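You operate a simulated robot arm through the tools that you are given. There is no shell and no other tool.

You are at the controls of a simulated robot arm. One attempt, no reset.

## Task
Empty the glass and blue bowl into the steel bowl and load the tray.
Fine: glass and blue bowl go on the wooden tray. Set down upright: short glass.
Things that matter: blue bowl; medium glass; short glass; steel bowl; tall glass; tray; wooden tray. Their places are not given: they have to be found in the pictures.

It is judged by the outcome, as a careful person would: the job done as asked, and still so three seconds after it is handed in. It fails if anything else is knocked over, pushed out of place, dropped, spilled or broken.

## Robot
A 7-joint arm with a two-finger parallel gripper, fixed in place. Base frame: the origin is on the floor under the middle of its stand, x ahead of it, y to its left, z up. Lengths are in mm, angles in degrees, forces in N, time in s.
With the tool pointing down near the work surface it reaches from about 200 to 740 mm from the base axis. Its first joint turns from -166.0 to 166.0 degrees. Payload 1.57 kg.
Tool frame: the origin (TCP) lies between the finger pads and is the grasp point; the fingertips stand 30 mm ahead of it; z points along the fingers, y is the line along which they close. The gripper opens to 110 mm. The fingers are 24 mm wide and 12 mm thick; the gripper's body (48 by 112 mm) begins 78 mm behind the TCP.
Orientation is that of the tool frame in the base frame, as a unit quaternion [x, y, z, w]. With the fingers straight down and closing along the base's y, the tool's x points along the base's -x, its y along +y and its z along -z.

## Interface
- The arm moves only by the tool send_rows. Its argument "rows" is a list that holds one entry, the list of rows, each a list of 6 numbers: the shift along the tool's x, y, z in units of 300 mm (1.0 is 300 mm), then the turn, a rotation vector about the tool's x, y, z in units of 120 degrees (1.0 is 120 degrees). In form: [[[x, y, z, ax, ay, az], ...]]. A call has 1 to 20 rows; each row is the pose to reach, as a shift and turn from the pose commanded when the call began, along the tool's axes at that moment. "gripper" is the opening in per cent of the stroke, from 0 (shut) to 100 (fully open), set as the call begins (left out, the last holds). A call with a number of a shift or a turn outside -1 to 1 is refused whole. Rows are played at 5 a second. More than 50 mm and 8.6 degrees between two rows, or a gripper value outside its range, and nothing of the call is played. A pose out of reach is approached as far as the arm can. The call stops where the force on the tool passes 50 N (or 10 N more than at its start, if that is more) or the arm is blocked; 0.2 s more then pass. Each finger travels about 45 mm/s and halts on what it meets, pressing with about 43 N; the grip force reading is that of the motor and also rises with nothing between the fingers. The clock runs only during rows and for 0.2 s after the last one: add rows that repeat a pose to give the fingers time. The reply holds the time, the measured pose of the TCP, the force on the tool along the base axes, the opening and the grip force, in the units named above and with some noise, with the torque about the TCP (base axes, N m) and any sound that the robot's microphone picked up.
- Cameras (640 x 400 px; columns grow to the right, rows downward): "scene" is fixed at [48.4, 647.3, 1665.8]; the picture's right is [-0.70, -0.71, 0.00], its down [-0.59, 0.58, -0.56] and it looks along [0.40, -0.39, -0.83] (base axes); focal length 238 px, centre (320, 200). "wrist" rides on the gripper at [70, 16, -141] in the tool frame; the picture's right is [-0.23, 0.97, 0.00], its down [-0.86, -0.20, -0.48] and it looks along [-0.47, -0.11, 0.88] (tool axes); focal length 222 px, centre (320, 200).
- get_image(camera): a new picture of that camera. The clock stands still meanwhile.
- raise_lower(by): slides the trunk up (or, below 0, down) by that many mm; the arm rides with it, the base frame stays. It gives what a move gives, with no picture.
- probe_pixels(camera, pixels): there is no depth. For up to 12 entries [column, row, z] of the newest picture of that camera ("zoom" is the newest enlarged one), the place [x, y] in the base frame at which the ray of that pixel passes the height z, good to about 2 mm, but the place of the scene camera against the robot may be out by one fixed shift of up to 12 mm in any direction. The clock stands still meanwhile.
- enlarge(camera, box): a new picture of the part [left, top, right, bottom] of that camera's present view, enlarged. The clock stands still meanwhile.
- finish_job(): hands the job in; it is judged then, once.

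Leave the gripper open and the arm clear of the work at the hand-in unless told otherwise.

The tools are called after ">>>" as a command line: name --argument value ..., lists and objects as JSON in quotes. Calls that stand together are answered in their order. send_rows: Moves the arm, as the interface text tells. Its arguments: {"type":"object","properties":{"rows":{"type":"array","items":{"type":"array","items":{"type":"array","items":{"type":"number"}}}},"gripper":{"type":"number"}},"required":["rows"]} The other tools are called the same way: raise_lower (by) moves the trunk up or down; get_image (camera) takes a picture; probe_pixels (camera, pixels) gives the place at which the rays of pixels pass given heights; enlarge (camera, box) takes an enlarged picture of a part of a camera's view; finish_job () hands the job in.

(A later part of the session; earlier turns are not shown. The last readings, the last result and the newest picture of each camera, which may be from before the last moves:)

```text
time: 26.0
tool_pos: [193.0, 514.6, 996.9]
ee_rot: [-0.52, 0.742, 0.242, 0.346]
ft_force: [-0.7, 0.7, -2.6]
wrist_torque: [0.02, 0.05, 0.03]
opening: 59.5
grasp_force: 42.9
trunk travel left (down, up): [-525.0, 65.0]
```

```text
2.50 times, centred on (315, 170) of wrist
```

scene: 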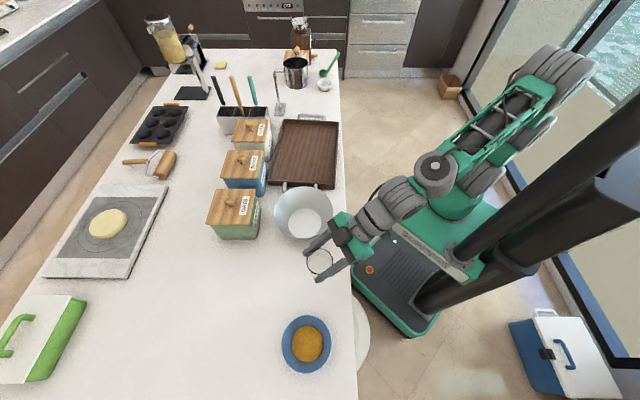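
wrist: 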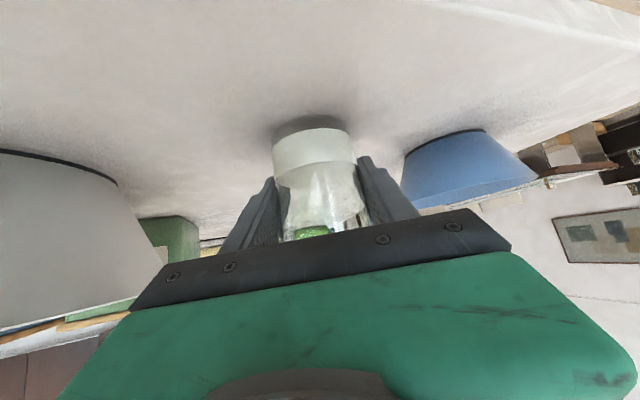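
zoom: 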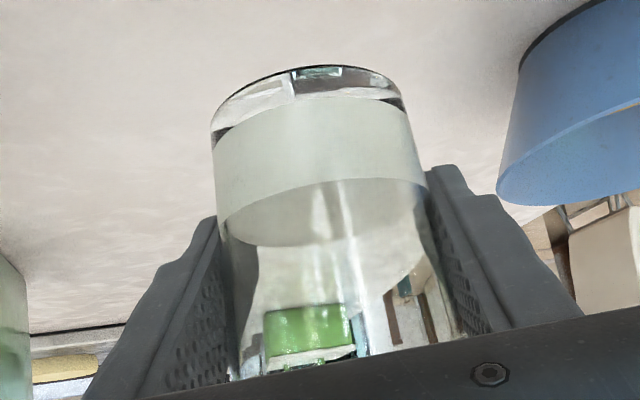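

No slip at this speed: the base is still at the same row. I'll keep lifting 100 mm at 5 mm per row.

>>> send_rows --rows '[[[-0.0128, 0, -0.0107, 0, 0, 0], [-0.0255, 0, -0.0214, 0, 0, 0], [-0.0383, 0, -0.0322, 0, 0, 0], [-0.0511, 0, -0.0429, 0, 0, 0], [-0.0638, 0, -0.0536, 0, 0, 0], [-0.0766, 0, -0.0643, 0, 0, 0], [-0.0894, 0, -0.075, 0, 0, 0], [-0.1021, 0, -0.0857, 0, 0, 0], [-0.1149, 0, -0.0965, 0, 0, 0], [-0.1277, 0, -0.1072, 0, 0, 0], [-0.1404, 0, -0.1179, 0, 0, 0], [-0.1532, 0, -0.1286, 0, 0, 0], [-0.166, 0, -0.1393, 0, 0, 0], [-0.1787, 0, -0.15, 0, 0, 0], [-0.1915, 0, -0.1608, 0, 0, 0], [-0.2043, 0, -0.1715, 0, 0, 0], [-0.217, 0, -0.1822, 0, 0, 0], [-0.2298, 0, -0.1929, 0, 0, 0], [-0.2426, 0, -0.2036, 0, 0, 0], [-0.2553, 0, -0.2143, 0, 0, 0]]]'

>>> enlarge --camera "wrist" --box '[230, 90, 400, 250]'

```text
time: 30.2
tool_pos: [193.6, 514.8, 1097.7]
ee_rot: [-0.521, 0.742, 0.243, 0.346]
ft_force: [0.4, 0.4, -2.5]
wrist_torque: [0.01, 0.02, -0.03]
opening: 59.7
grasp_force: 43.8
trunk travel left (down, up): [-525.0, 65.0]
```

```text
2.50 times, centred on (315, 170) of wrist
```

zoom: 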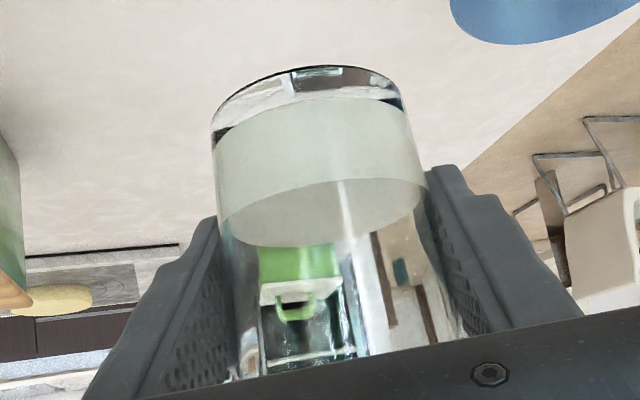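

The grip is firm at 25 mm/s. Now I'll carry the upright glass toward the steel bowl, covering half the way slowly and turning 4°, and check for slip.

>>> send_rows --rows '[[[0.0036, -0.0282, -0.0043, 0.0016, 0, 0.0013], [0.0071, -0.0564, -0.0086, 0.0032, 0, 0.0027], [0.0107, -0.0845, -0.0128, 0.0048, 0, 0.004], [0.0143, -0.1127, -0.0171, 0.0064, 0, 0.0054], [0.0178, -0.1409, -0.0214, 0.008, 0, 0.0067], [0.0214, -0.1691, -0.0257, 0.0096, 0, 0.008], [0.025, -0.1972, -0.0299, 0.0112, 0, 0.0094], [0.0286, -0.2254, -0.0342, 0.0128, 0, 0.0107], [0.0321, -0.2536, -0.0385, 0.0144, 0, 0.0121], [0.0357, -0.2818, -0.0428, 0.016, 0, 0.0134], [0.0393, -0.3099, -0.047, 0.0176, 0, 0.0147], [0.0428, -0.3381, -0.0513, 0.0192, 0, 0.0161], [0.0464, -0.3663, -0.0556, 0.0208, 0, 0.0174], [0.05, -0.3945, -0.0599, 0.0224, 0, 0.0188], [0.0535, -0.4226, -0.0641, 0.024, 0, 0.0201], [0.0571, -0.4508, -0.0684, 0.0255, 0, 0.0215], [0.0571, -0.4508, -0.0684, 0.0255, 0, 0.0215]]]'

>>> enlarge --camera "wrist" --box '[230, 90, 400, 250]'

>>> get_image --camera "scene"

```text
time: 33.8
tool_pos: [311.9, 442.0, 1096.3]
ee_rot: [-0.494, 0.76, 0.231, 0.355]
ft_force: [0.4, -0.3, -2.4]
wrist_torque: [0.02, 0.02, -0.01]
opening: 59.9
grasp_force: 42.9
trunk travel left (down, up): [-525.0, 65.0]
```

```text
2.50 times, centred on (315, 170) of wrist
```

zoom: 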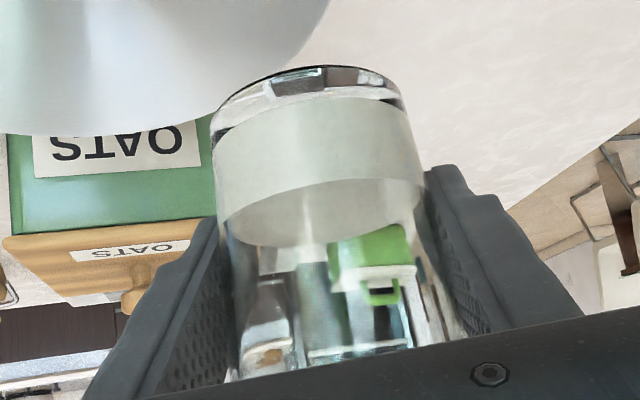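

```text
taken
```

scene: 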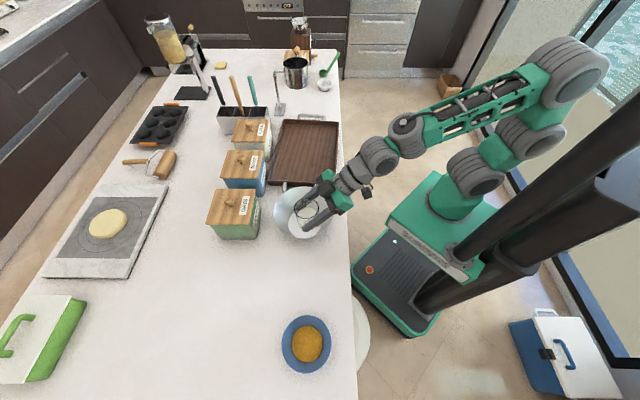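

Still no slip. I'll carry on with the second half to the pour start above the steel bowl, at about (430,372,1095).

>>> send_rows --rows '[[[0.0023, -0.0285, -0.0028, 0.0016, 0, 0.0013], [0.0046, -0.057, -0.0055, 0.0032, 0, 0.0027], [0.0069, -0.0855, -0.0083, 0.0048, 0, 0.004], [0.0093, -0.114, -0.011, 0.0064, 0, 0.0054], [0.0116, -0.1425, -0.0138, 0.008, 0, 0.0067], [0.0139, -0.171, -0.0165, 0.0096, 0, 0.008], [0.0162, -0.1995, -0.0193, 0.0112, 0, 0.0094], [0.0185, -0.228, -0.022, 0.0128, 0, 0.0107], [0.0208, -0.2565, -0.0248, 0.0144, 0, 0.0121], [0.0231, -0.285, -0.0275, 0.016, 0, 0.0134], [0.0254, -0.3135, -0.0303, 0.0176, 0, 0.0147], [0.0278, -0.342, -0.033, 0.0192, 0, 0.0161], [0.0301, -0.3705, -0.0358, 0.0208, 0, 0.0174], [0.0324, -0.399, -0.0385, 0.0224, 0, 0.0188], [0.0347, -0.4275, -0.0413, 0.024, 0, 0.0201], [0.037, -0.456, -0.044, 0.0255, 0, 0.0215], [0.037, -0.456, -0.044, 0.0255, 0, 0.0215], [0.037, -0.456, -0.044, 0.0255, 0, 0.0215]]]'

>>> enlarge --camera "wrist" --box '[230, 90, 400, 250]'

>>> enlarge --camera "scene" --box '[240, 150, 400, 250]'

```text
time: 37.6
tool_pos: [430.0, 372.2, 1096.9]
ee_rot: [-0.467, 0.777, 0.217, 0.362]
ft_force: [0.2, -0.2, -2.9]
wrist_torque: [0.02, 0.0, 0.05]
opening: 59.8
grasp_force: 43.2
trunk travel left (down, up): [-525.0, 65.0]
```

```text
2.50 times, centred on (315, 170) of wrist
```

zoom: 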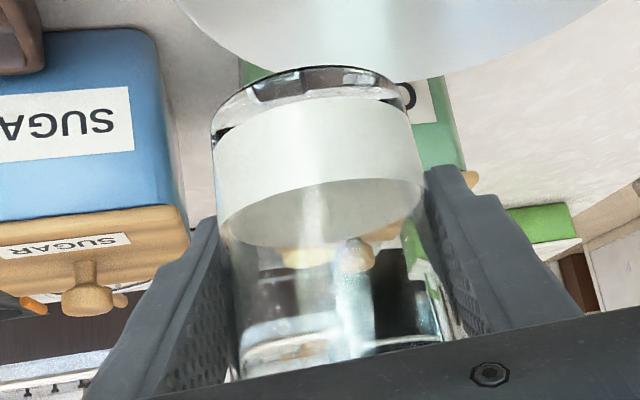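

```text
4.00 times, centred on (320, 200) of scene
```

zoom: 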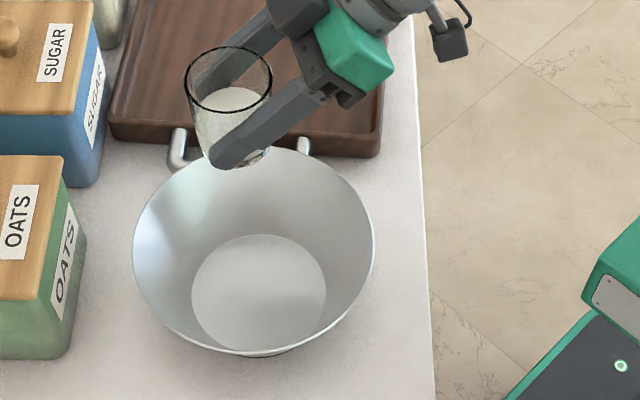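

The glass is upright over the tray-side part of the steel bowl, and tipping it left (toward azimuth 152°) will put the lip over the bowl's centre. I'll tilt about the horizontal axis along the tool's azimuth, first to 40°, and look.

>>> send_rows --rows '[[[0, 0, 0, 0.0214, 0, -0.0255], [0, 0, 0, 0.0429, 0, -0.0511], [0, 0, 0, 0.0643, 0, -0.0766], [0, 0, 0, 0.0857, 0, -0.1021], [0, 0, 0, 0.1072, 0, -0.1277], [0, 0, 0, 0.1286, 0, -0.1532], [0, 0, 0, 0.15, 0, -0.1787], [0, 0, 0, 0.1715, 0, -0.2043], [0, 0, 0, 0.1929, 0, -0.2298], [0, 0, 0, 0.2143, 0, -0.2553]]]'

>>> enlarge --camera "scene" --box '[240, 150, 400, 250]'

>>> get_image --camera "wrist"

```text
time: 39.8
tool_pos: [430.1, 372.1, 1097.7]
ee_rot: [-0.562, 0.655, -0.061, 0.501]
ft_force: [-0.3, -0.3, -2.7]
wrist_torque: [0.04, 0.04, 0.0]
opening: 59.3
grasp_force: 43.2
trunk travel left (down, up): [-525.0, 65.0]
```

```text
4.00 times, centred on (320, 200) of scene
```

zoom: 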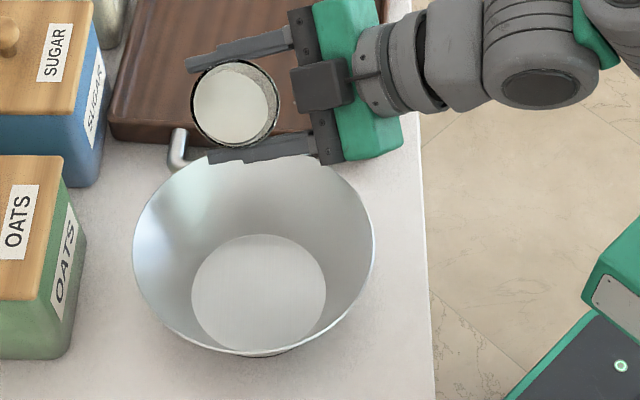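

```text
taken
```

wrist: 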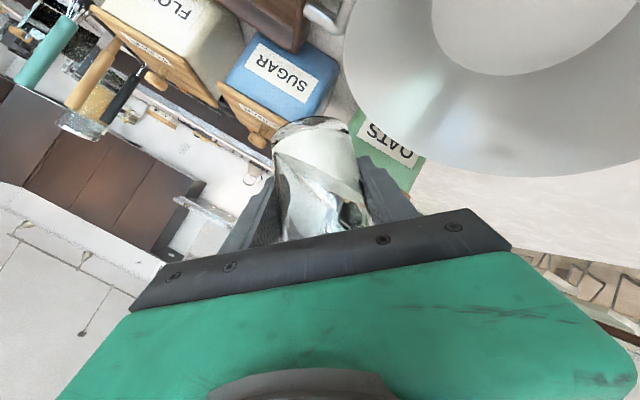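

At 40° the lip is over the bowl's centre and the liquid is close to the edge. I'll continue slowly to 70°.

>>> send_rows --rows '[[[0, 0, 0, 0.0134, 0, -0.016], [0, 0, 0, 0.0268, 0, -0.0319], [0, 0, 0, 0.0402, 0, -0.0479], [0, 0, 0, 0.0536, 0, -0.0638], [0, 0, 0, 0.067, 0, -0.0798], [0, 0, 0, 0.0804, 0, -0.0958], [0, 0, 0, 0.0938, 0, -0.1117], [0, 0, 0, 0.1072, 0, -0.1277], [0, 0, 0, 0.1206, 0, -0.1436], [0, 0, 0, 0.134, 0, -0.1596], [0, 0, 0, 0.1474, 0, -0.1755], [0, 0, 0, 0.1608, 0, -0.1915]]]'

>>> enlarge --camera "scene" --box '[240, 150, 400, 250]'

>>> get_image --camera "wrist"

```text
time: 42.4
tool_pos: [430.2, 371.9, 1096.4]
ee_rot: [0.591, -0.511, 0.267, -0.565]
ft_force: [-0.2, 0.4, -2.0]
wrist_torque: [0.06, 0.0, -0.02]
opening: 59.6
grasp_force: 43.1
trunk travel left (down, up): [-525.0, 65.0]
```

```text
4.00 times, centred on (320, 200) of scene
```

zoom: 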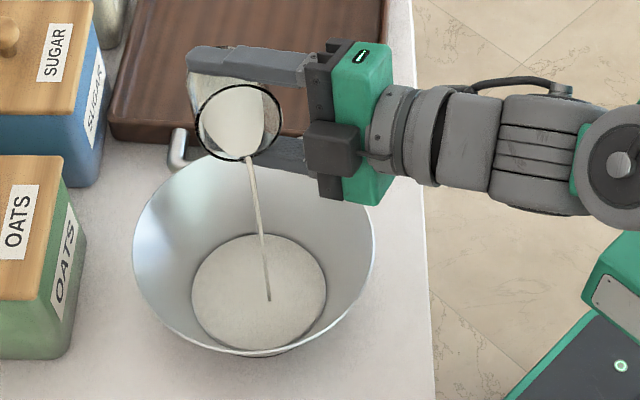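

```text
taken
```

wrist: 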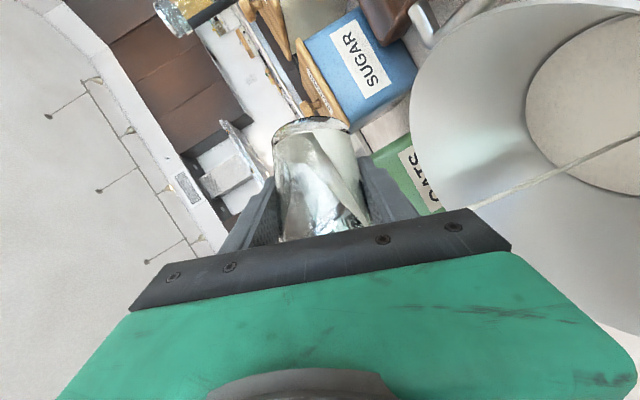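

A clean stream is falling into the middle of the steel bowl. I'll keep tilting from 70° to 100° at the same pace.

>>> send_rows --rows '[[[0, 0, 0, 0.0134, 0, -0.016], [0, 0, 0, 0.0268, 0, -0.0319], [0, 0, 0, 0.0402, 0, -0.0479], [0, 0, 0, 0.0536, 0, -0.0638], [0, 0, 0, 0.067, 0, -0.0798], [0, 0, 0, 0.0804, 0, -0.0958], [0, 0, 0, 0.0938, 0, -0.1117], [0, 0, 0, 0.1072, 0, -0.1277], [0, 0, 0, 0.1206, 0, -0.1436], [0, 0, 0, 0.134, 0, -0.1596], [0, 0, 0, 0.1474, 0, -0.1755], [0, 0, 0, 0.1608, 0, -0.1915]]]'

>>> enlarge --camera "scene" --box '[240, 150, 400, 250]'

```text
time: 45.0
tool_pos: [430.6, 372.7, 1096.9]
ee_rot: [-0.577, 0.332, -0.455, 0.591]
ft_force: [-0.4, 0.0, -2.2]
wrist_torque: [0.02, 0.03, 0.0]
opening: 59.5
grasp_force: 43.7
trunk travel left (down, up): [-525.0, 65.0]
```

```text
4.00 times, centred on (320, 200) of scene
```

zoom: 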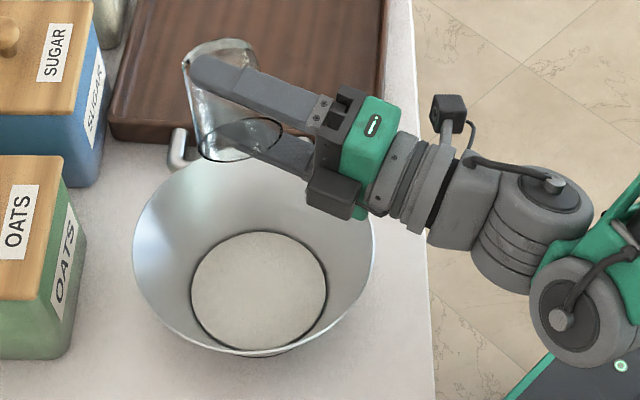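

The glass looks empty. I'll tilt a bit further to 115° and hold a moment so any rest drains out.

>>> send_rows --rows '[[[0, 0, 0, 0.0161, 0, -0.0192], [0, 0, 0, 0.0322, 0, -0.0383], [0, 0, 0, 0.0482, 0, -0.0575], [0, 0, 0, 0.0643, 0, -0.0766], [0, 0, 0, 0.0804, 0, -0.0958], [0, 0, 0, 0.0804, 0, -0.0958], [0, 0, 0, 0.0804, 0, -0.0958], [0, 0, 0, 0.0804, 0, -0.0958], [0, 0, 0, 0.0804, 0, -0.0958], [0, 0, 0, 0.0804, 0, -0.0958]]]'

>>> enlarge --camera "scene" --box '[240, 150, 400, 250]'

>>> get_image --camera "wrist"

```text
time: 47.2
tool_pos: [429.2, 372.3, 1096.2]
ee_rot: [-0.557, 0.234, -0.539, 0.587]
ft_force: [-0.8, -0.7, -2.5]
wrist_torque: [0.0, 0.05, -0.01]
opening: 59.2
grasp_force: 43.6
trunk travel left (down, up): [-525.0, 65.0]
```

```text
4.00 times, centred on (320, 200) of scene
```

zoom: 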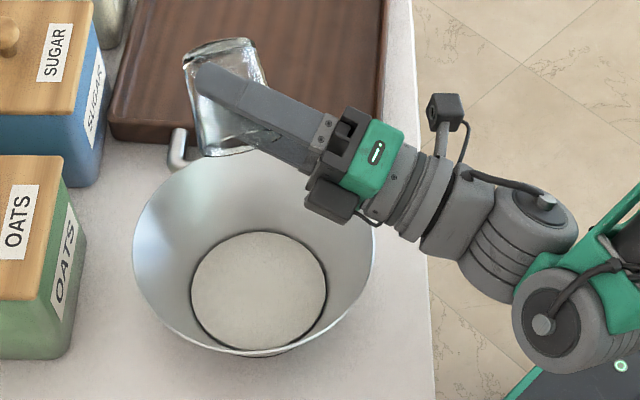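

```text
taken
```

wrist: 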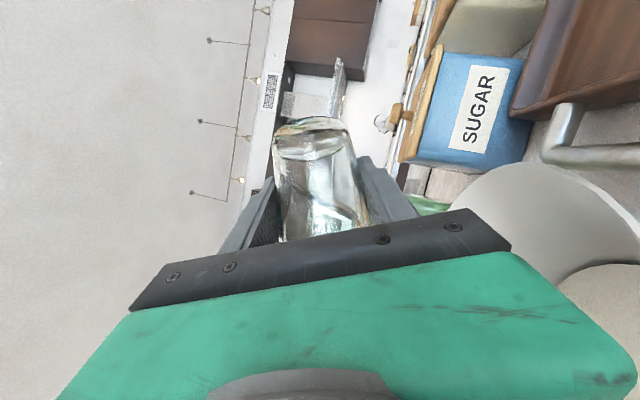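

The glass is empty and clear, and all of it went into the steel bowl. I'll turn it back upright, reversing the 115° about the same axis.

>>> send_rows --rows '[[[0, 0, 0, -0.0308, 0, 0.0367], [0, 0, 0, -0.0616, 0, 0.0734], [0, 0, 0, -0.0924, 0, 0.1101], [0, 0, 0, -0.1232, 0, 0.1468], [0, 0, 0, -0.154, 0, 0.1835], [0, 0, 0, -0.1848, 0, 0.2202], [0, 0, 0, -0.2156, 0, 0.2569], [0, 0, 0, -0.2464, 0, 0.2936], [0, 0, 0, -0.2772, 0, 0.3303], [0, 0, 0, -0.308, 0, 0.367], [0, 0, 0, -0.3388, 0, 0.4037], [0, 0, 0, -0.3696, 0, 0.4404], [0, 0, 0, -0.4004, 0, 0.4771], [0, 0, 0, -0.4312, 0, 0.5138], [0, 0, 0, -0.462, 0, 0.5505], [0, 0, 0, -0.4928, 0, 0.5872], [0, 0, 0, -0.5236, 0, 0.6239], [0, 0, 0, -0.5544, 0, 0.6606], [0, 0, 0, -0.5852, 0, 0.6973], [0, 0, 0, -0.616, 0, 0.734]]]'

>>> enlarge --camera "wrist" --box '[230, 90, 400, 250]'

>>> enlarge --camera "scene" --box '[240, 100, 400, 250]'

```text
time: 51.4
tool_pos: [430.8, 371.9, 1096.6]
ee_rot: [-0.467, 0.777, 0.219, 0.362]
ft_force: [0.4, 0.0, -1.4]
wrist_torque: [0.01, -0.02, 0.01]
opening: 59.2
grasp_force: 42.5
trunk travel left (down, up): [-525.0, 65.0]
```

```text
2.50 times, centred on (315, 170) of wrist
```

zoom: 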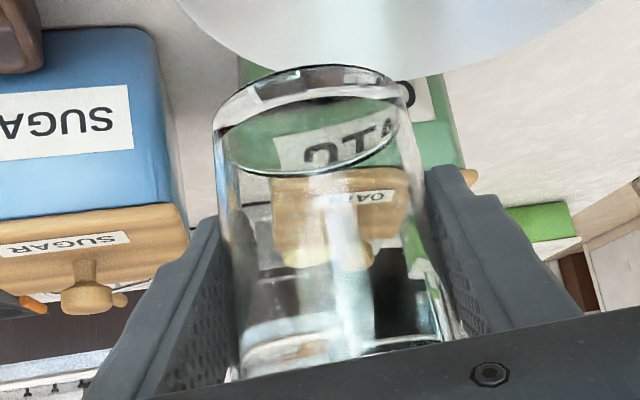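

```text
2.67 times, centred on (320, 175) of scene
```

zoom: 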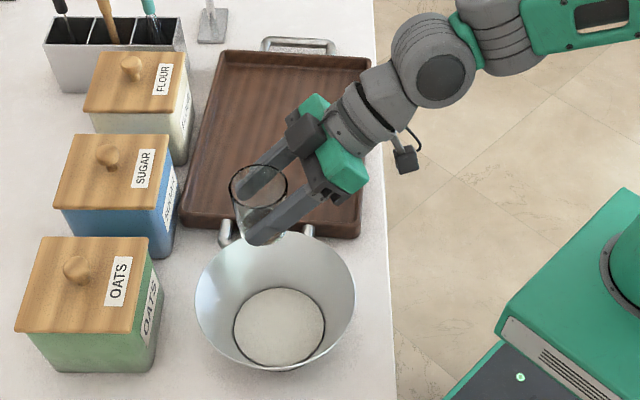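

The glass is empty, upright and seated the same in the grip. I'll carry it toward the tray in two parts, the first with a 25° turn to the right at z 1095.

>>> send_rows --rows '[[[0.0092, -0.0389, -0.011, 0.0114, 0, 0.0096], [0.0184, -0.0777, -0.0219, 0.0228, 0, 0.0191], [0.0276, -0.1166, -0.0329, 0.0342, 0, 0.0287], [0.0368, -0.1554, -0.0438, 0.0456, 0, 0.0383], [0.046, -0.1943, -0.0548, 0.057, 0, 0.0479], [0.0552, -0.2331, -0.0657, 0.0684, 0, 0.0574], [0.0644, -0.272, -0.0767, 0.0798, 0, 0.067], [0.0735, -0.3109, -0.0876, 0.0912, 0, 0.0766], [0.0827, -0.3497, -0.0986, 0.1026, 0, 0.0861], [0.0919, -0.3886, -0.1095, 0.114, 0, 0.0957], [0.1011, -0.4274, -0.1205, 0.1254, 0, 0.1053], [0.1103, -0.4663, -0.1314, 0.1368, 0, 0.1149], [0.1195, -0.5051, -0.1424, 0.1482, 0, 0.1244], [0.1287, -0.544, -0.1533, 0.1596, 0, 0.134], [0.1287, -0.544, -0.1533, 0.1596, 0, 0.134]]]'

>>> get_image --camera "wrist"

```text
time: 54.6
tool_pos: [544.4, 241.3, 1097.9]
ee_rot: [-0.288, 0.859, 0.134, 0.4]
ft_force: [0.6, -0.6, -1.7]
wrist_torque: [0.01, -0.01, 0.03]
opening: 59.6
grasp_force: 43.3
trunk travel left (down, up): [-525.0, 65.0]
```

```text
taken
```

wrist: 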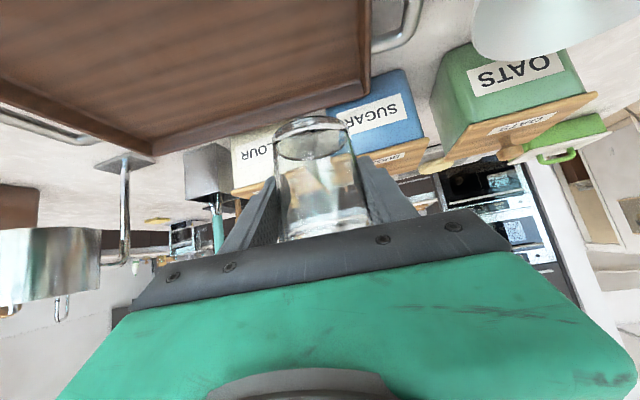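

The tray is in view at upper left. I'll enlarge it to find its floor edges before choosing the spot.

>>> enlarge --camera "wrist" --box '[0, 0, 400, 200]'

>>> enlarge --camera "scene" --box '[255, 100, 375, 200]'

```text
1.60 times, centred on (200, 100) of wrist
```

zoom: 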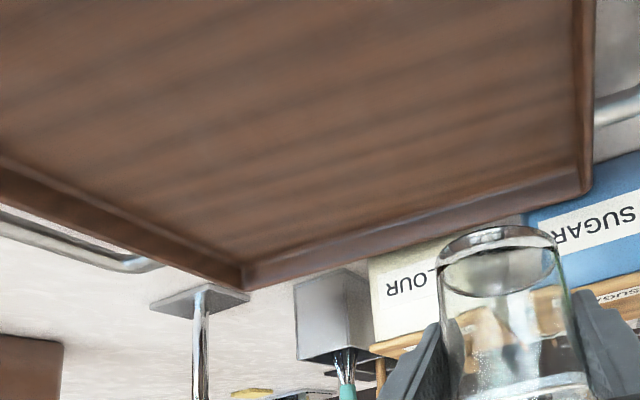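

```text
4.00 times, centred on (315, 150) of scene
```

zoom: 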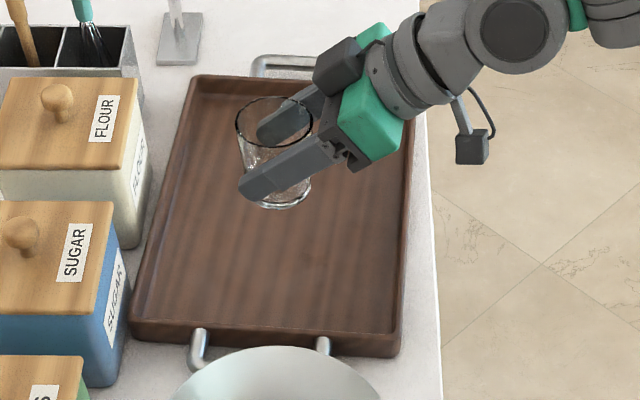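

>>> probe_pixels --camera "wrist" --pixels '[[152, 139.4, 900], [152, 139.4, 910], [152, 139.4, 920], [360.6, 78, 900], [360.6, 78, 910], [360.6, 78, 920], [0, 80, 910], [360, 5, 910]]'

>>> probe_pixels --camera "scene" --pixels '[[269, 180.5, 910], [333.5, 183.5, 910], [284, 123, 910], [335, 184, 930], [334, 189, 900], [268, 181, 930]]'

```text
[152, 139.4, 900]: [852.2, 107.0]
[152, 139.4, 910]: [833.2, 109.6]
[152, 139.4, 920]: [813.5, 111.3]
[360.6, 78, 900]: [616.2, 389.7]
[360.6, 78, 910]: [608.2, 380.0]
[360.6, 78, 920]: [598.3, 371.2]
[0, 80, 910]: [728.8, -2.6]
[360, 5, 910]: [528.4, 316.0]
```

```text
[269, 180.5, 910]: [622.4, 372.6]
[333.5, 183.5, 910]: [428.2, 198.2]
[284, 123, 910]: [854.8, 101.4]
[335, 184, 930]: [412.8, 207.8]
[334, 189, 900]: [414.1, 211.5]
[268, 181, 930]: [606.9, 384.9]
```

The tray's inner floor runs from about (428,200) and (612,380) at the near end to about (843,105) at the far corner. I'll place the glass at about (667,107), which leaves the near end free for the bowl. I'm moving there, still high, turning another 25°.

>>> send_rows --rows '[[[-0.0022, -0.0403, 0.0026, 0.0106, 0, 0.0089], [-0.0044, -0.0806, 0.0052, 0.0213, 0, 0.0179], [-0.0066, -0.1209, 0.0078, 0.0319, 0, 0.0268], [-0.0087, -0.1612, 0.0104, 0.0426, 0, 0.0357], [-0.0109, -0.2015, 0.013, 0.0532, 0, 0.0447], [-0.0131, -0.2418, 0.0156, 0.0638, 0, 0.0536], [-0.0153, -0.2821, 0.0182, 0.0745, 0, 0.0625], [-0.0175, -0.3225, 0.0208, 0.0851, 0, 0.0715], [-0.0197, -0.3628, 0.0234, 0.0958, 0, 0.0804], [-0.0219, -0.4031, 0.026, 0.1064, 0, 0.0893], [-0.0241, -0.4434, 0.0286, 0.117, 0, 0.0983], [-0.0262, -0.4837, 0.0312, 0.1277, 0, 0.1072], [-0.0284, -0.524, 0.0338, 0.1383, 0, 0.1161], [-0.0306, -0.5643, 0.0364, 0.149, 0, 0.1251], [-0.0328, -0.6046, 0.039, 0.1596, 0, 0.134], [-0.0328, -0.6046, 0.039, 0.1596, 0, 0.134], [-0.0328, -0.6046, 0.039, 0.1596, 0, 0.134]]]'

>>> get_image --camera "wrist"

>>> enlarge --camera "scene" --box '[255, 80, 375, 200]'

```text
time: 58.2
tool_pos: [668.1, 106.5, 1096.4]
ee_rot: [-0.095, 0.902, 0.044, 0.42]
ft_force: [-0.3, 0.5, -0.6]
wrist_torque: [-0.03, -0.01, 0.0]
opening: 59.5
grasp_force: 42.7
trunk travel left (down, up): [-525.0, 65.0]
```

```text
taken
```

wrist: 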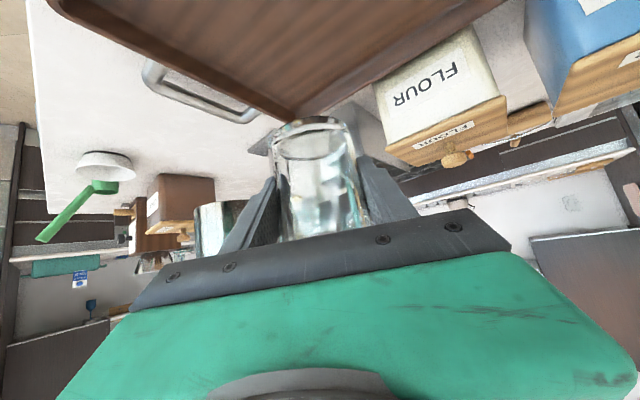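

```text
3.33 times, centred on (315, 140) of scene
```

zoom: 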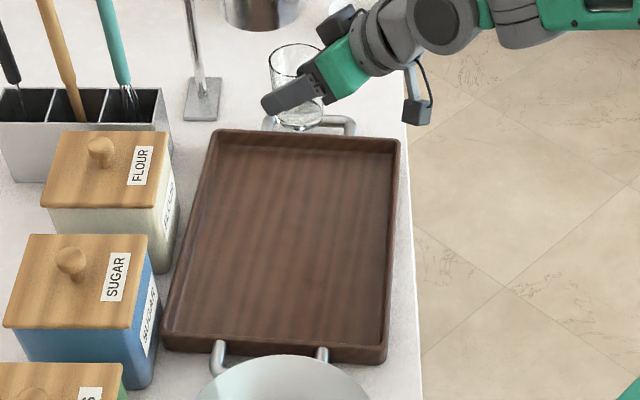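

The glass is above the chosen spot, with its bottom near z ≈ 1053. I'll lower 120 mm steadily first, which leaves about 20 mm to the tray floor.

>>> send_rows --rows '[[[0.0219, 0, 0.0184, 0, 0, 0], [0.0438, 0, 0.0367, 0, 0, 0], [0.0657, 0, 0.0551, 0, 0, 0], [0.0875, 0, 0.0735, 0, 0, 0], [0.1094, 0, 0.0919, 0, 0, 0], [0.1313, 0, 0.1102, 0, 0, 0], [0.1532, 0, 0.1286, 0, 0, 0], [0.1751, 0, 0.147, 0, 0, 0], [0.197, 0, 0.1653, 0, 0, 0], [0.2189, 0, 0.1837, 0, 0, 0], [0.2407, 0, 0.2021, 0, 0, 0], [0.2626, 0, 0.2205, 0, 0, 0], [0.2845, 0, 0.2388, 0, 0, 0], [0.3064, 0, 0.2572, 0, 0, 0], [0.3064, 0, 0.2572, 0, 0, 0], [0.3064, 0, 0.2572, 0, 0, 0]]]'

>>> get_image --camera "wrist"

>>> enlarge --camera "scene" --box '[255, 80, 375, 200]'

```text
time: 61.6
tool_pos: [666.1, 106.6, 976.1]
ee_rot: [-0.095, 0.901, 0.045, 0.42]
ft_force: [-0.3, -0.7, -2.1]
wrist_torque: [0.01, -0.01, 0.01]
opening: 59.6
grasp_force: 42.8
trunk travel left (down, up): [-525.0, 65.0]
```

```text
taken
```

wrist: 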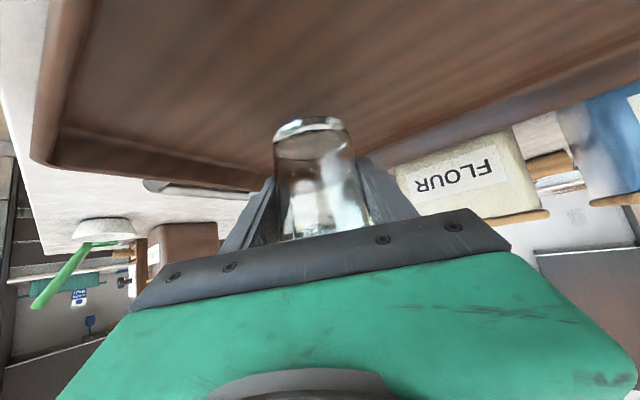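

```text
3.33 times, centred on (315, 140) of scene
```

zoom: 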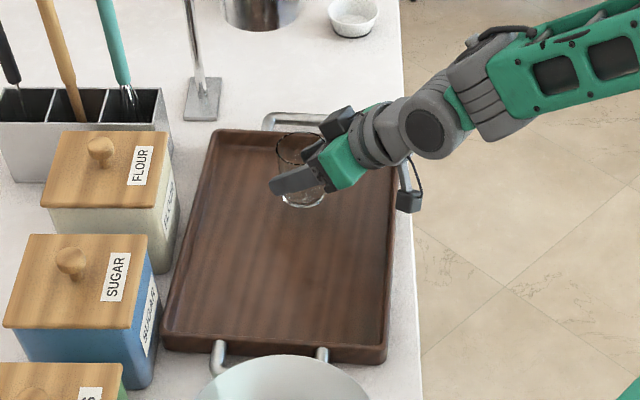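

About 20 mm are left. I'll go down 15 mm in small steps and read the force.

>>> send_rows --rows '[[[0.0077, 0, 0.0064, 0, 0, 0], [0.0153, 0, 0.0129, 0, 0, 0], [0.023, 0, 0.0193, 0, 0, 0], [0.0306, 0, 0.0257, 0, 0, 0], [0.0383, 0, 0.0321, 0, 0, 0], [0.0383, 0, 0.0321, 0, 0, 0]]]'

>>> send_rows --rows '[[[0.0077, 0, 0.0064, 0, 0, 0], [0.0077, 0, 0.0064, 0, 0, 0]]]'

```text
time: 63.0
tool_pos: [666.5, 106.8, 962.6]
ee_rot: [-0.095, 0.901, 0.045, 0.42]
ft_force: [-0.3, 0.6, -0.9]
wrist_torque: [0.01, 0.02, 0.0]
opening: 59.6
grasp_force: 43.0
trunk travel left (down, up): [-525.0, 65.0]
```

```text
time: 63.6
tool_pos: [665.5, 107.4, 960.3]
ee_rot: [-0.095, 0.901, 0.045, 0.421]
ft_force: [0.0, -0.6, -2.3]
wrist_torque: [0.0, -0.01, -0.04]
opening: 59.3
grasp_force: 43.5
trunk travel left (down, up): [-525.0, 65.0]
```

No contact yet: z is 960 and the force is still about −2 N, just the weight. I'll keep going in 3 mm steps.

>>> send_rows --rows '[[[0.0077, 0, 0.0064, 0, 0, 0], [0.0077, 0, 0.0064, 0, 0, 0]]]'

>>> send_rows --rows '[[[0.0051, 0, 0.0043, 0, 0, 0], [0.0051, 0, 0.0043, 0, 0, 0]]]'

>>> send_rows --rows '[[[0.0051, 0, 0.0043, 0, 0, 0], [0.0051, 0, 0.0043, 0, 0, 0]]]'

```text
time: 64.2
tool_pos: [667.1, 107.6, 957.7]
ee_rot: [-0.094, 0.901, 0.044, 0.421]
ft_force: [0.4, -0.3, -2.8]
wrist_torque: [-0.03, -0.01, -0.02]
opening: 59.5
grasp_force: 43.4
trunk travel left (down, up): [-525.0, 65.0]
```

```text
time: 64.8
tool_pos: [667.7, 107.9, 954.2]
ee_rot: [-0.095, 0.901, 0.044, 0.42]
ft_force: [-0.4, -0.2, -1.8]
wrist_torque: [-0.03, 0.02, -0.04]
opening: 59.5
grasp_force: 42.2
trunk travel left (down, up): [-525.0, 65.0]
```

```text
time: 65.4
tool_pos: [666.8, 107.6, 951.8]
ee_rot: [-0.095, 0.901, 0.044, 0.421]
ft_force: [0.7, 0.0, -0.1]
wrist_torque: [-0.03, -0.08, 0.01]
opening: 59.4
grasp_force: 42.7
trunk travel left (down, up): [-525.0, 65.0]
```

The force went to −0.1 N, which may be first contact. I'll try one more 2 mm step and look.

>>> send_rows --rows '[[[0.0051, 0, 0.0043, 0, 0, 0], [0.0051, 0, 0.0043, 0, 0, 0]]]'

>>> enlarge --camera "wrist" --box '[230, 90, 400, 250]'

```text
time: 66.0
tool_pos: [666.1, 107.2, 952.7]
ee_rot: [-0.095, 0.901, 0.044, 0.422]
ft_force: [-2.4, 1.7, 8.1]
wrist_torque: [-0.18, -0.01, -0.02]
opening: 59.4
grasp_force: 43.0
trunk travel left (down, up): [-525.0, 65.0]
```

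```text
2.50 times, centred on (315, 170) of wrist
```

zoom: 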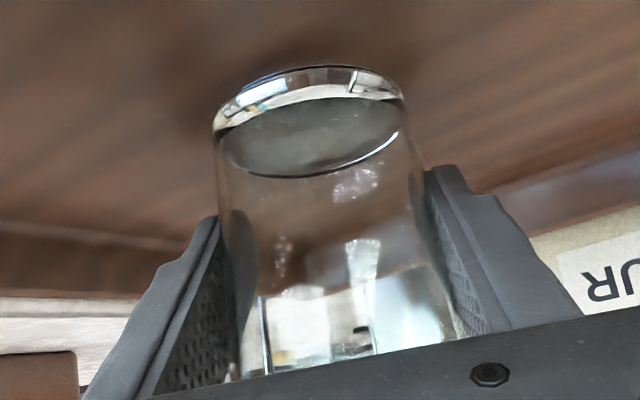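

It is in contact, with 8 N up at z ≈ 952. I'll ease off 1 mm and then open the gripper fully.

>>> send_rows --rows '[[[-0.0031, 0, -0.0026, 0, 0, 0], [-0.0031, 0, -0.0026, 0, 0, 0]]]'

>>> send_rows --rows '[[[0, 0, 0, 0, 0, 0], [0, 0, 0, 0, 0, 0], [0, 0, 0, 0, 0, 0], [0, 0, 0, 0, 0, 0], [0, 0, 0, 0, 0, 0]]]' --gripper 100

>>> get_image --camera "wrist"

>>> enlarge --camera "scene" --box '[255, 80, 375, 200]'

```text
time: 66.6
tool_pos: [667.2, 107.8, 952.3]
ee_rot: [-0.095, 0.901, 0.044, 0.421]
ft_force: [0.8, 3.3, 7.7]
wrist_torque: [-0.07, -0.17, 0.08]
opening: 59.5
grasp_force: 43.2
trunk travel left (down, up): [-525.0, 65.0]
```

```text
time: 67.8
tool_pos: [665.6, 106.9, 951.8]
ee_rot: [-0.094, 0.901, 0.044, 0.421]
ft_force: [0.0, 1.0, -0.4]
wrist_torque: [0.02, 0.0, 0.01]
opening: 109.7
grasp_force: 0.1
trunk travel left (down, up): [-525.0, 65.0]
```

```text
taken
```

wrist: 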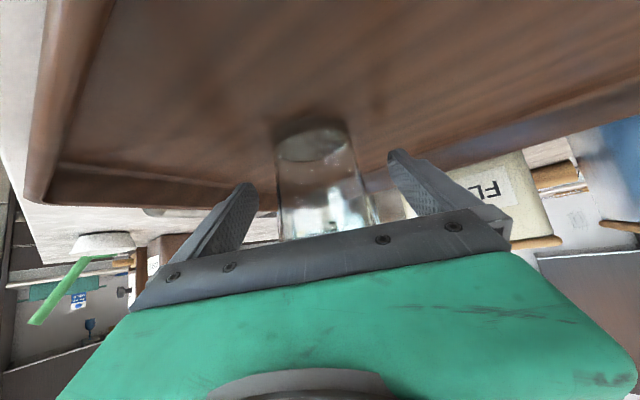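

```text
3.33 times, centred on (315, 140) of scene
```

zoom: 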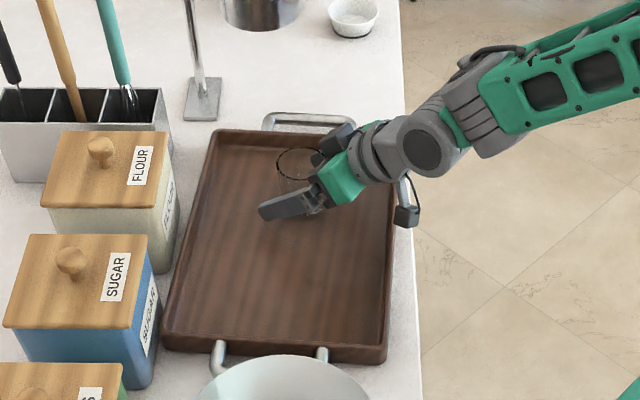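

The glass stands on the tray and the fingers are clear of it. I'll back out along the tool axis by 180 mm, up and toward the robot.

>>> send_rows --rows '[[[0, 0, -0.03, 0, 0, 0], [0, 0, -0.08, 0, 0, 0], [0, 0, -0.15, 0, 0, 0], [0, 0, -0.23, 0, 0, 0], [0, 0, -0.32, 0, 0, 0], [0, 0, -0.42, 0, 0, 0], [0, 0, -0.51, 0, 0, 0], [0, 0, -0.57, 0, 0, 0], [0, 0, -0.6, 0, 0, 0], [0, 0, -0.6, 0, 0, 0]]]'

>>> get_image --camera "wrist"

>>> enlarge --camera "scene" --box '[255, 80, 375, 200]'

```text
time: 70.0
tool_pos: [533.5, 75.6, 1066.2]
ee_rot: [-0.095, 0.901, 0.044, 0.42]
ft_force: [-0.1, 0.0, 0.1]
wrist_torque: [0.0, -0.01, 0.03]
opening: 110.0
grasp_force: 0.1
trunk travel left (down, up): [-525.0, 65.0]
```

```text
taken
```

wrist: 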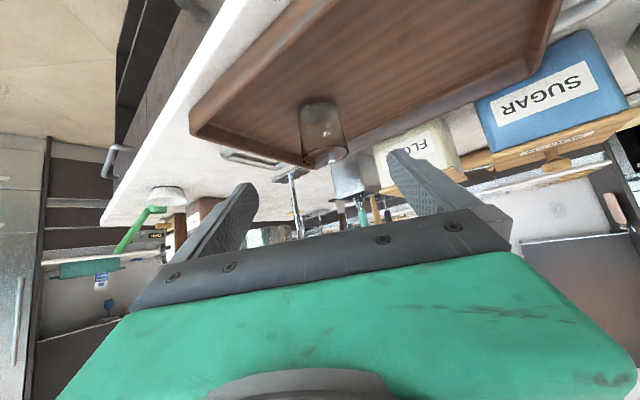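

```text
3.33 times, centred on (315, 140) of scene
```

zoom: 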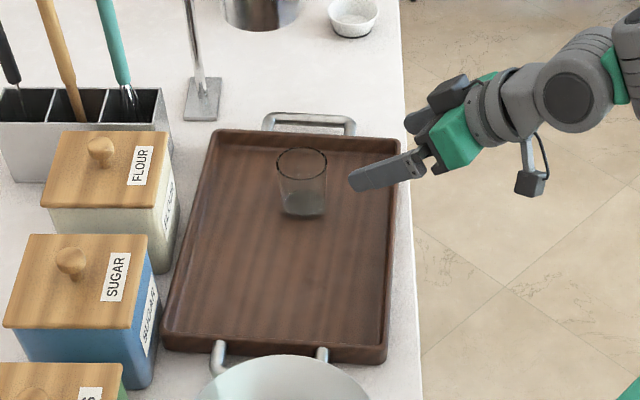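

The glass stands upright on the tray. Next is the blue bowl, which at 132 mm is too wide to span, so I'll grip its near rim with the tool slanted along its wall, one finger inside and one outside. To check reach first, I'll roll the gripper −90° (closing axis in the vertical plane), move over the steel bowl empty, and try the pour motion dry. First the roll, rising 60 mm.

>>> send_rows --rows '[[[-0.0128, 0, -0.0107, 0, 0, -0.0625], [-0.0255, 0, -0.0215, 0, 0, -0.125], [-0.0383, 0, -0.0322, 0, 0, -0.1875], [-0.051, 0, -0.043, 0, 0, -0.25], [-0.0638, 0, -0.0537, 0, 0, -0.3125], [-0.0765, 0, -0.0645, 0, 0, -0.375], [-0.0893, 0, -0.0752, 0, 0, -0.4375], [-0.102, 0, -0.086, 0, 0, -0.5], [-0.1148, 0, -0.0967, 0, 0, -0.5625], [-0.1275, 0, -0.1075, 0, 0, -0.625], [-0.1403, 0, -0.1183, 0, 0, -0.6875], [-0.153, 0, -0.129, 0, 0, -0.75], [-0.153, 0, -0.129, 0, 0, -0.75]]]' --gripper 40

>>> get_image --camera "wrist"

>>> get_image --camera "scene"

```text
time: 72.8
tool_pos: [531.8, 77.5, 1126.3]
ee_rot: [0.705, -0.569, 0.267, -0.328]
ft_force: [0.2, -0.4, -0.3]
wrist_torque: [-0.01, -0.01, -0.01]
opening: 44.1
grasp_force: 0.1
trunk travel left (down, up): [-525.0, 65.0]
```

```text
taken
```

wrist: 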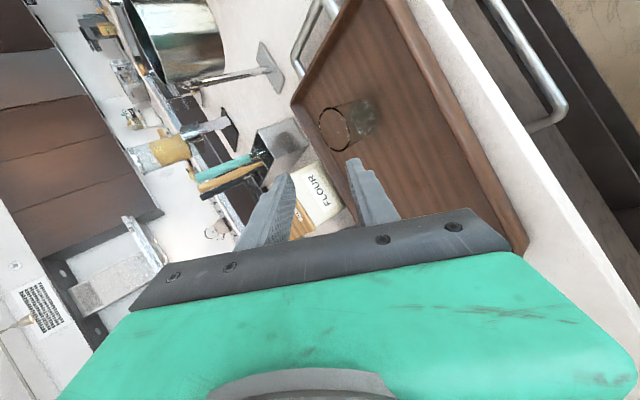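

```text
taken
```

scene: 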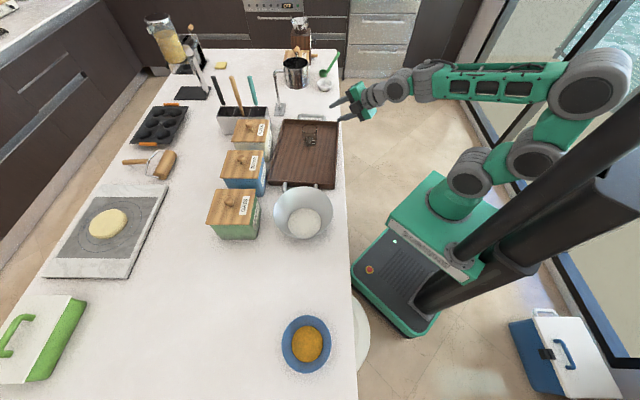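

The roll worked and the glass is standing. Now I'll move halfway to above the steel bowl while pitching down to 55° below horizontal.

>>> send_rows --rows '[[[-0.0609, 0.0218, -0.0155, -0.0125, 0, 0], [-0.1218, 0.0435, -0.031, -0.025, 0, 0], [-0.1827, 0.0653, -0.0465, -0.0375, 0, 0], [-0.2436, 0.087, -0.062, -0.05, 0, 0], [-0.3045, 0.1088, -0.0775, -0.0625, 0, 0], [-0.3654, 0.1305, -0.093, -0.075, 0, 0], [-0.4263, 0.1523, -0.1085, -0.0875, 0, 0], [-0.4872, 0.174, -0.124, -0.1, 0, 0], [-0.5481, 0.1958, -0.1395, -0.1125, 0, 0], [-0.609, 0.2175, -0.155, -0.125, 0, 0], [-0.609, 0.2175, -0.155, -0.125, 0, 0]]]'

>>> send_rows --rows '[[[-0.0609, 0.025, -0.0094, 0, -0.0072, -0.0102], [-0.1218, 0.05, -0.0188, 0, -0.0143, -0.0205], [-0.1827, 0.075, -0.0282, 0, -0.0215, -0.0307], [-0.2436, 0.1, -0.0376, 0, -0.0287, -0.041], [-0.3045, 0.125, -0.047, 0, -0.0359, -0.0512], [-0.3654, 0.15, -0.0564, 0, -0.043, -0.0614], [-0.4263, 0.175, -0.0658, 0, -0.0502, -0.0717], [-0.4872, 0.2, -0.0752, 0, -0.0574, -0.0819], [-0.5481, 0.225, -0.0846, 0, -0.0645, -0.0922], [-0.609, 0.25, -0.094, 0, -0.0717, -0.1024], [-0.609, 0.25, -0.094, 0, -0.0717, -0.1024], [-0.609, 0.25, -0.094, 0, -0.0717, -0.1024]]]'

>>> enlarge --camera "scene" --box '[240, 130, 420, 250]'

```text
time: 75.2
tool_pos: [415.2, 239.7, 1105.9]
ee_rot: [0.741, -0.6, 0.19, -0.233]
ft_force: [0.0, -0.5, 0.1]
wrist_torque: [0.02, 0.0, 0.02]
opening: 44.2
grasp_force: 0.2
trunk travel left (down, up): [-525.0, 65.0]
```

```text
time: 77.8
tool_pos: [302.3, 403.1, 1088.0]
ee_rot: [0.813, -0.498, 0.157, -0.257]
ft_force: [0.0, 0.4, -0.6]
wrist_torque: [0.01, 0.02, 0.01]
opening: 43.7
grasp_force: 0.0
trunk travel left (down, up): [-525.0, 65.0]
```

```text
3.33 times, centred on (330, 190) of scene
```

zoom: 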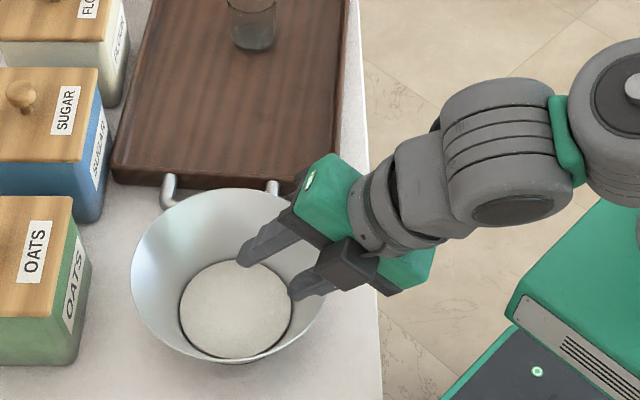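

The pose is as planned, with the tool 55° below horizontal at azimuth 27°. Now a dry run of the pour tilt to 105° about the horizontal axis, to see that the arm can follow.

>>> send_rows --rows '[[[0, 0, 0, 0, -0.0512, 0.0359], [0, 0, 0, 0, -0.1024, 0.0718], [0, 0, 0, 0, -0.1536, 0.1076], [0, 0, 0, 0, -0.2048, 0.1435], [0, 0, 0, 0, -0.256, 0.1794], [0, 0, 0, 0, -0.3072, 0.2153], [0, 0, 0, 0, -0.3584, 0.2511], [0, 0, 0, 0, -0.4096, 0.287], [0, 0, 0, 0, -0.4608, 0.3229], [0, 0, 0, 0, -0.512, 0.3588], [0, 0, 0, 0, -0.5632, 0.3946], [0, 0, 0, 0, -0.6144, 0.4305], [0, 0, 0, 0, -0.6656, 0.4664], [0, 0, 0, 0, -0.7168, 0.5023], [0, 0, 0, 0, -0.7168, 0.5023]]]'

>>> get_image --camera "scene"

>>> enlarge --camera "scene" --box '[240, 130, 420, 250]'

```text
time: 81.0
tool_pos: [302.8, 411.9, 1094.5]
ee_rot: [-0.369, 0.509, 0.548, 0.552]
ft_force: [-0.6, 0.2, 0.2]
wrist_torque: [0.0, 0.0, -0.01]
opening: 44.0
grasp_force: 0.2
out of reach, approached as far as the arm can: row 14, 15
trunk travel left (down, up): [-525.0, 65.0]
```

```text
taken
```

scene: 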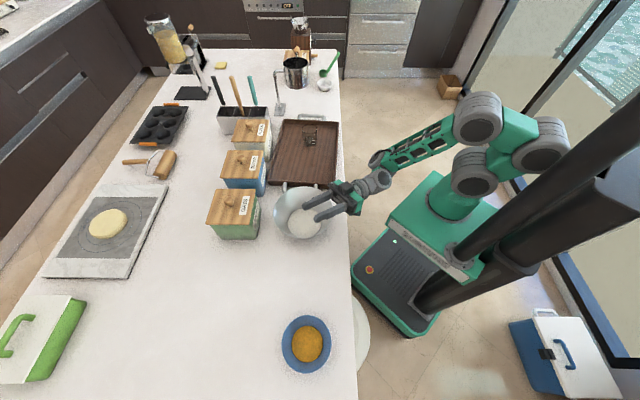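

```text
3.33 times, centred on (330, 190) of scene
```

zoom: 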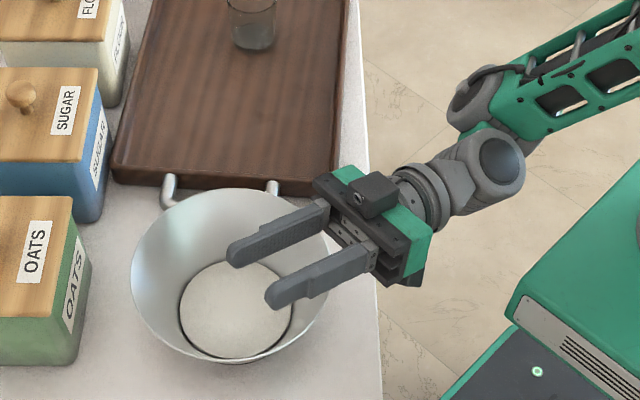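

The tilt follows up to about 100°; only the last row (105°) fell slightly short. I'll see whether shifting the TCP 25 mm outward makes this tilt reachable.

>>> send_rows --rows '[[[0, -0.0341, 0.0239, 0, 0, 0], [0, -0.0683, 0.0478, 0, 0, 0], [0, -0.0683, 0.0478, 0, 0, 0], [0, -0.0683, 0.0478, 0, 0, 0]]]'

```text
time: 82.0
tool_pos: [325.5, 422.6, 1094.9]
ee_rot: [-0.37, 0.507, 0.549, 0.552]
ft_force: [0.4, 0.8, -0.5]
wrist_torque: [0.01, 0.0, -0.02]
opening: 43.8
grasp_force: 0.1
trunk travel left (down, up): [-525.0, 65.0]
```

>>> send_rows --rows '[[[0, 0, 0, 0, 0, 0], [0, 0, 0, 0, 0, 0], [0, 0, 0, 0, 0, 0]]]'

```text
time: 82.8
tool_pos: [326.2, 422.9, 1095.5]
ee_rot: [-0.371, 0.507, 0.549, 0.551]
ft_force: [0.0, 0.1, -0.5]
wrist_torque: [0.02, -0.02, -0.02]
opening: 44.3
grasp_force: 0.1
trunk travel left (down, up): [-525.0, 65.0]
```

>>> send_rows --rows '[[[-0.0322, 0.005, 0.0071, 0, 0, 0], [-0.0644, 0.0099, 0.0141, 0, 0, 0], [-0.0644, 0.0099, 0.0141, 0, 0, 0], [-0.0644, 0.0099, 0.0141, 0, 0, 0]]]'

```text
time: 83.8
tool_pos: [327.6, 422.7, 1116.0]
ee_rot: [-0.371, 0.507, 0.549, 0.551]
ft_force: [0.7, -0.3, 0.6]
wrist_torque: [-0.01, -0.01, -0.01]
opening: 44.1
grasp_force: 0.0
trunk travel left (down, up): [-525.0, 65.0]
```

It tracks fine at the higher position, so a pour TCP near z ≈ 1100 works. I'll undo the tilt and then head for the bowl.

>>> send_rows --rows '[[[0, 0, 0, 0, 0.0512, -0.0359], [0, 0, 0, 0, 0.1024, -0.0718], [0, 0, 0, 0, 0.1536, -0.1076], [0, 0, 0, 0, 0.2048, -0.1435], [0, 0, 0, 0, 0.256, -0.1794], [0, 0, 0, 0, 0.3072, -0.2153], [0, 0, 0, 0, 0.3584, -0.2511], [0, 0, 0, 0, 0.4096, -0.287], [0, 0, 0, 0, 0.4608, -0.3229], [0, 0, 0, 0, 0.512, -0.3588], [0, 0, 0, 0, 0.5632, -0.3946], [0, 0, 0, 0, 0.6144, -0.4305], [0, 0, 0, 0, 0.6656, -0.4664], [0, 0, 0, 0, 0.7168, -0.5023], [0, 0, 0, 0, 0.7168, -0.5023], [0, 0, 0, 0, 0.7168, -0.5023]]]'

```text
time: 87.2
tool_pos: [326.5, 423.9, 1116.0]
ee_rot: [0.813, -0.498, 0.157, -0.257]
ft_force: [0.4, -0.2, 0.5]
wrist_torque: [0.0, -0.01, -0.04]
opening: 44.1
grasp_force: 0.2
trunk travel left (down, up): [-525.0, 65.0]
```

Upright again, and it holds. Now I'll go to a pre-grasp view point in front of the blue bowl at about (74,523,1080), turning 53° to azimuth 80°.

>>> send_rows --rows '[[[-0.0678, 0.0558, -0.0247, 0, -0.0254, -0.0362], [-0.1356, 0.1116, -0.0494, 0, -0.0507, -0.0723], [-0.2034, 0.1674, -0.0741, 0, -0.0761, -0.1085], [-0.2712, 0.2232, -0.0988, 0, -0.1014, -0.1447], [-0.339, 0.279, -0.1235, 0, -0.1268, -0.1809], [-0.4068, 0.3348, -0.1482, 0, -0.1521, -0.217], [-0.4746, 0.3906, -0.1729, 0, -0.1775, -0.2532], [-0.5424, 0.4464, -0.1976, 0, -0.2028, -0.2894], [-0.6102, 0.5022, -0.2223, 0, -0.2282, -0.3255], [-0.678, 0.558, -0.247, 0, -0.2535, -0.3617], [-0.678, 0.558, -0.247, 0, -0.2535, -0.3617], [-0.678, 0.558, -0.247, 0, -0.2535, -0.3617]]]' --gripper 22

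>>> get_image --camera "wrist"

>>> get_image --camera "scene"

```text
time: 89.8
tool_pos: [75.5, 524.8, 1078.0]
ee_rot: [0.95, -0.082, 0.026, -0.3]
ft_force: [-1.0, 0.4, -0.7]
wrist_torque: [0.01, -0.01, 0.0]
opening: 24.1
grasp_force: 0.0
trunk travel left (down, up): [-525.0, 65.0]
```

```text
taken
```

wrist: 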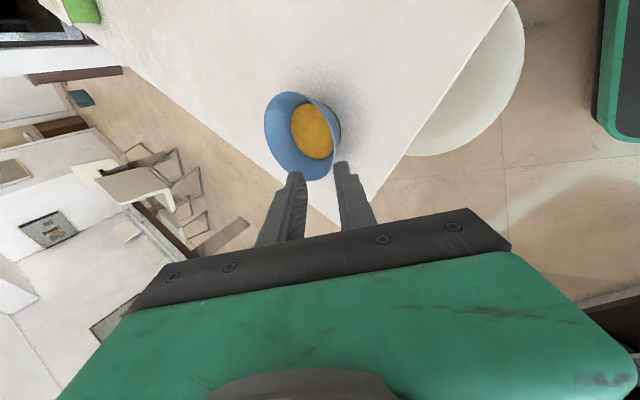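

```text
taken
```

scene: 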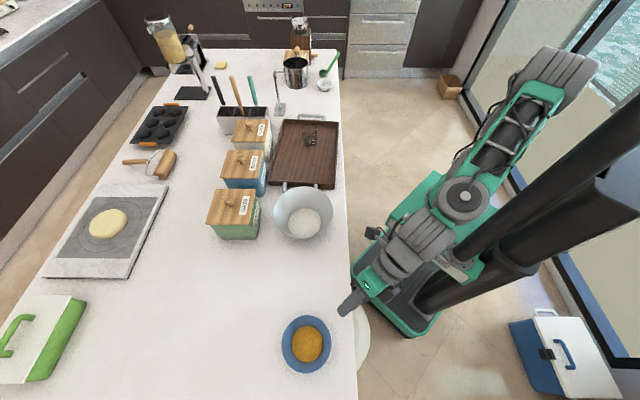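

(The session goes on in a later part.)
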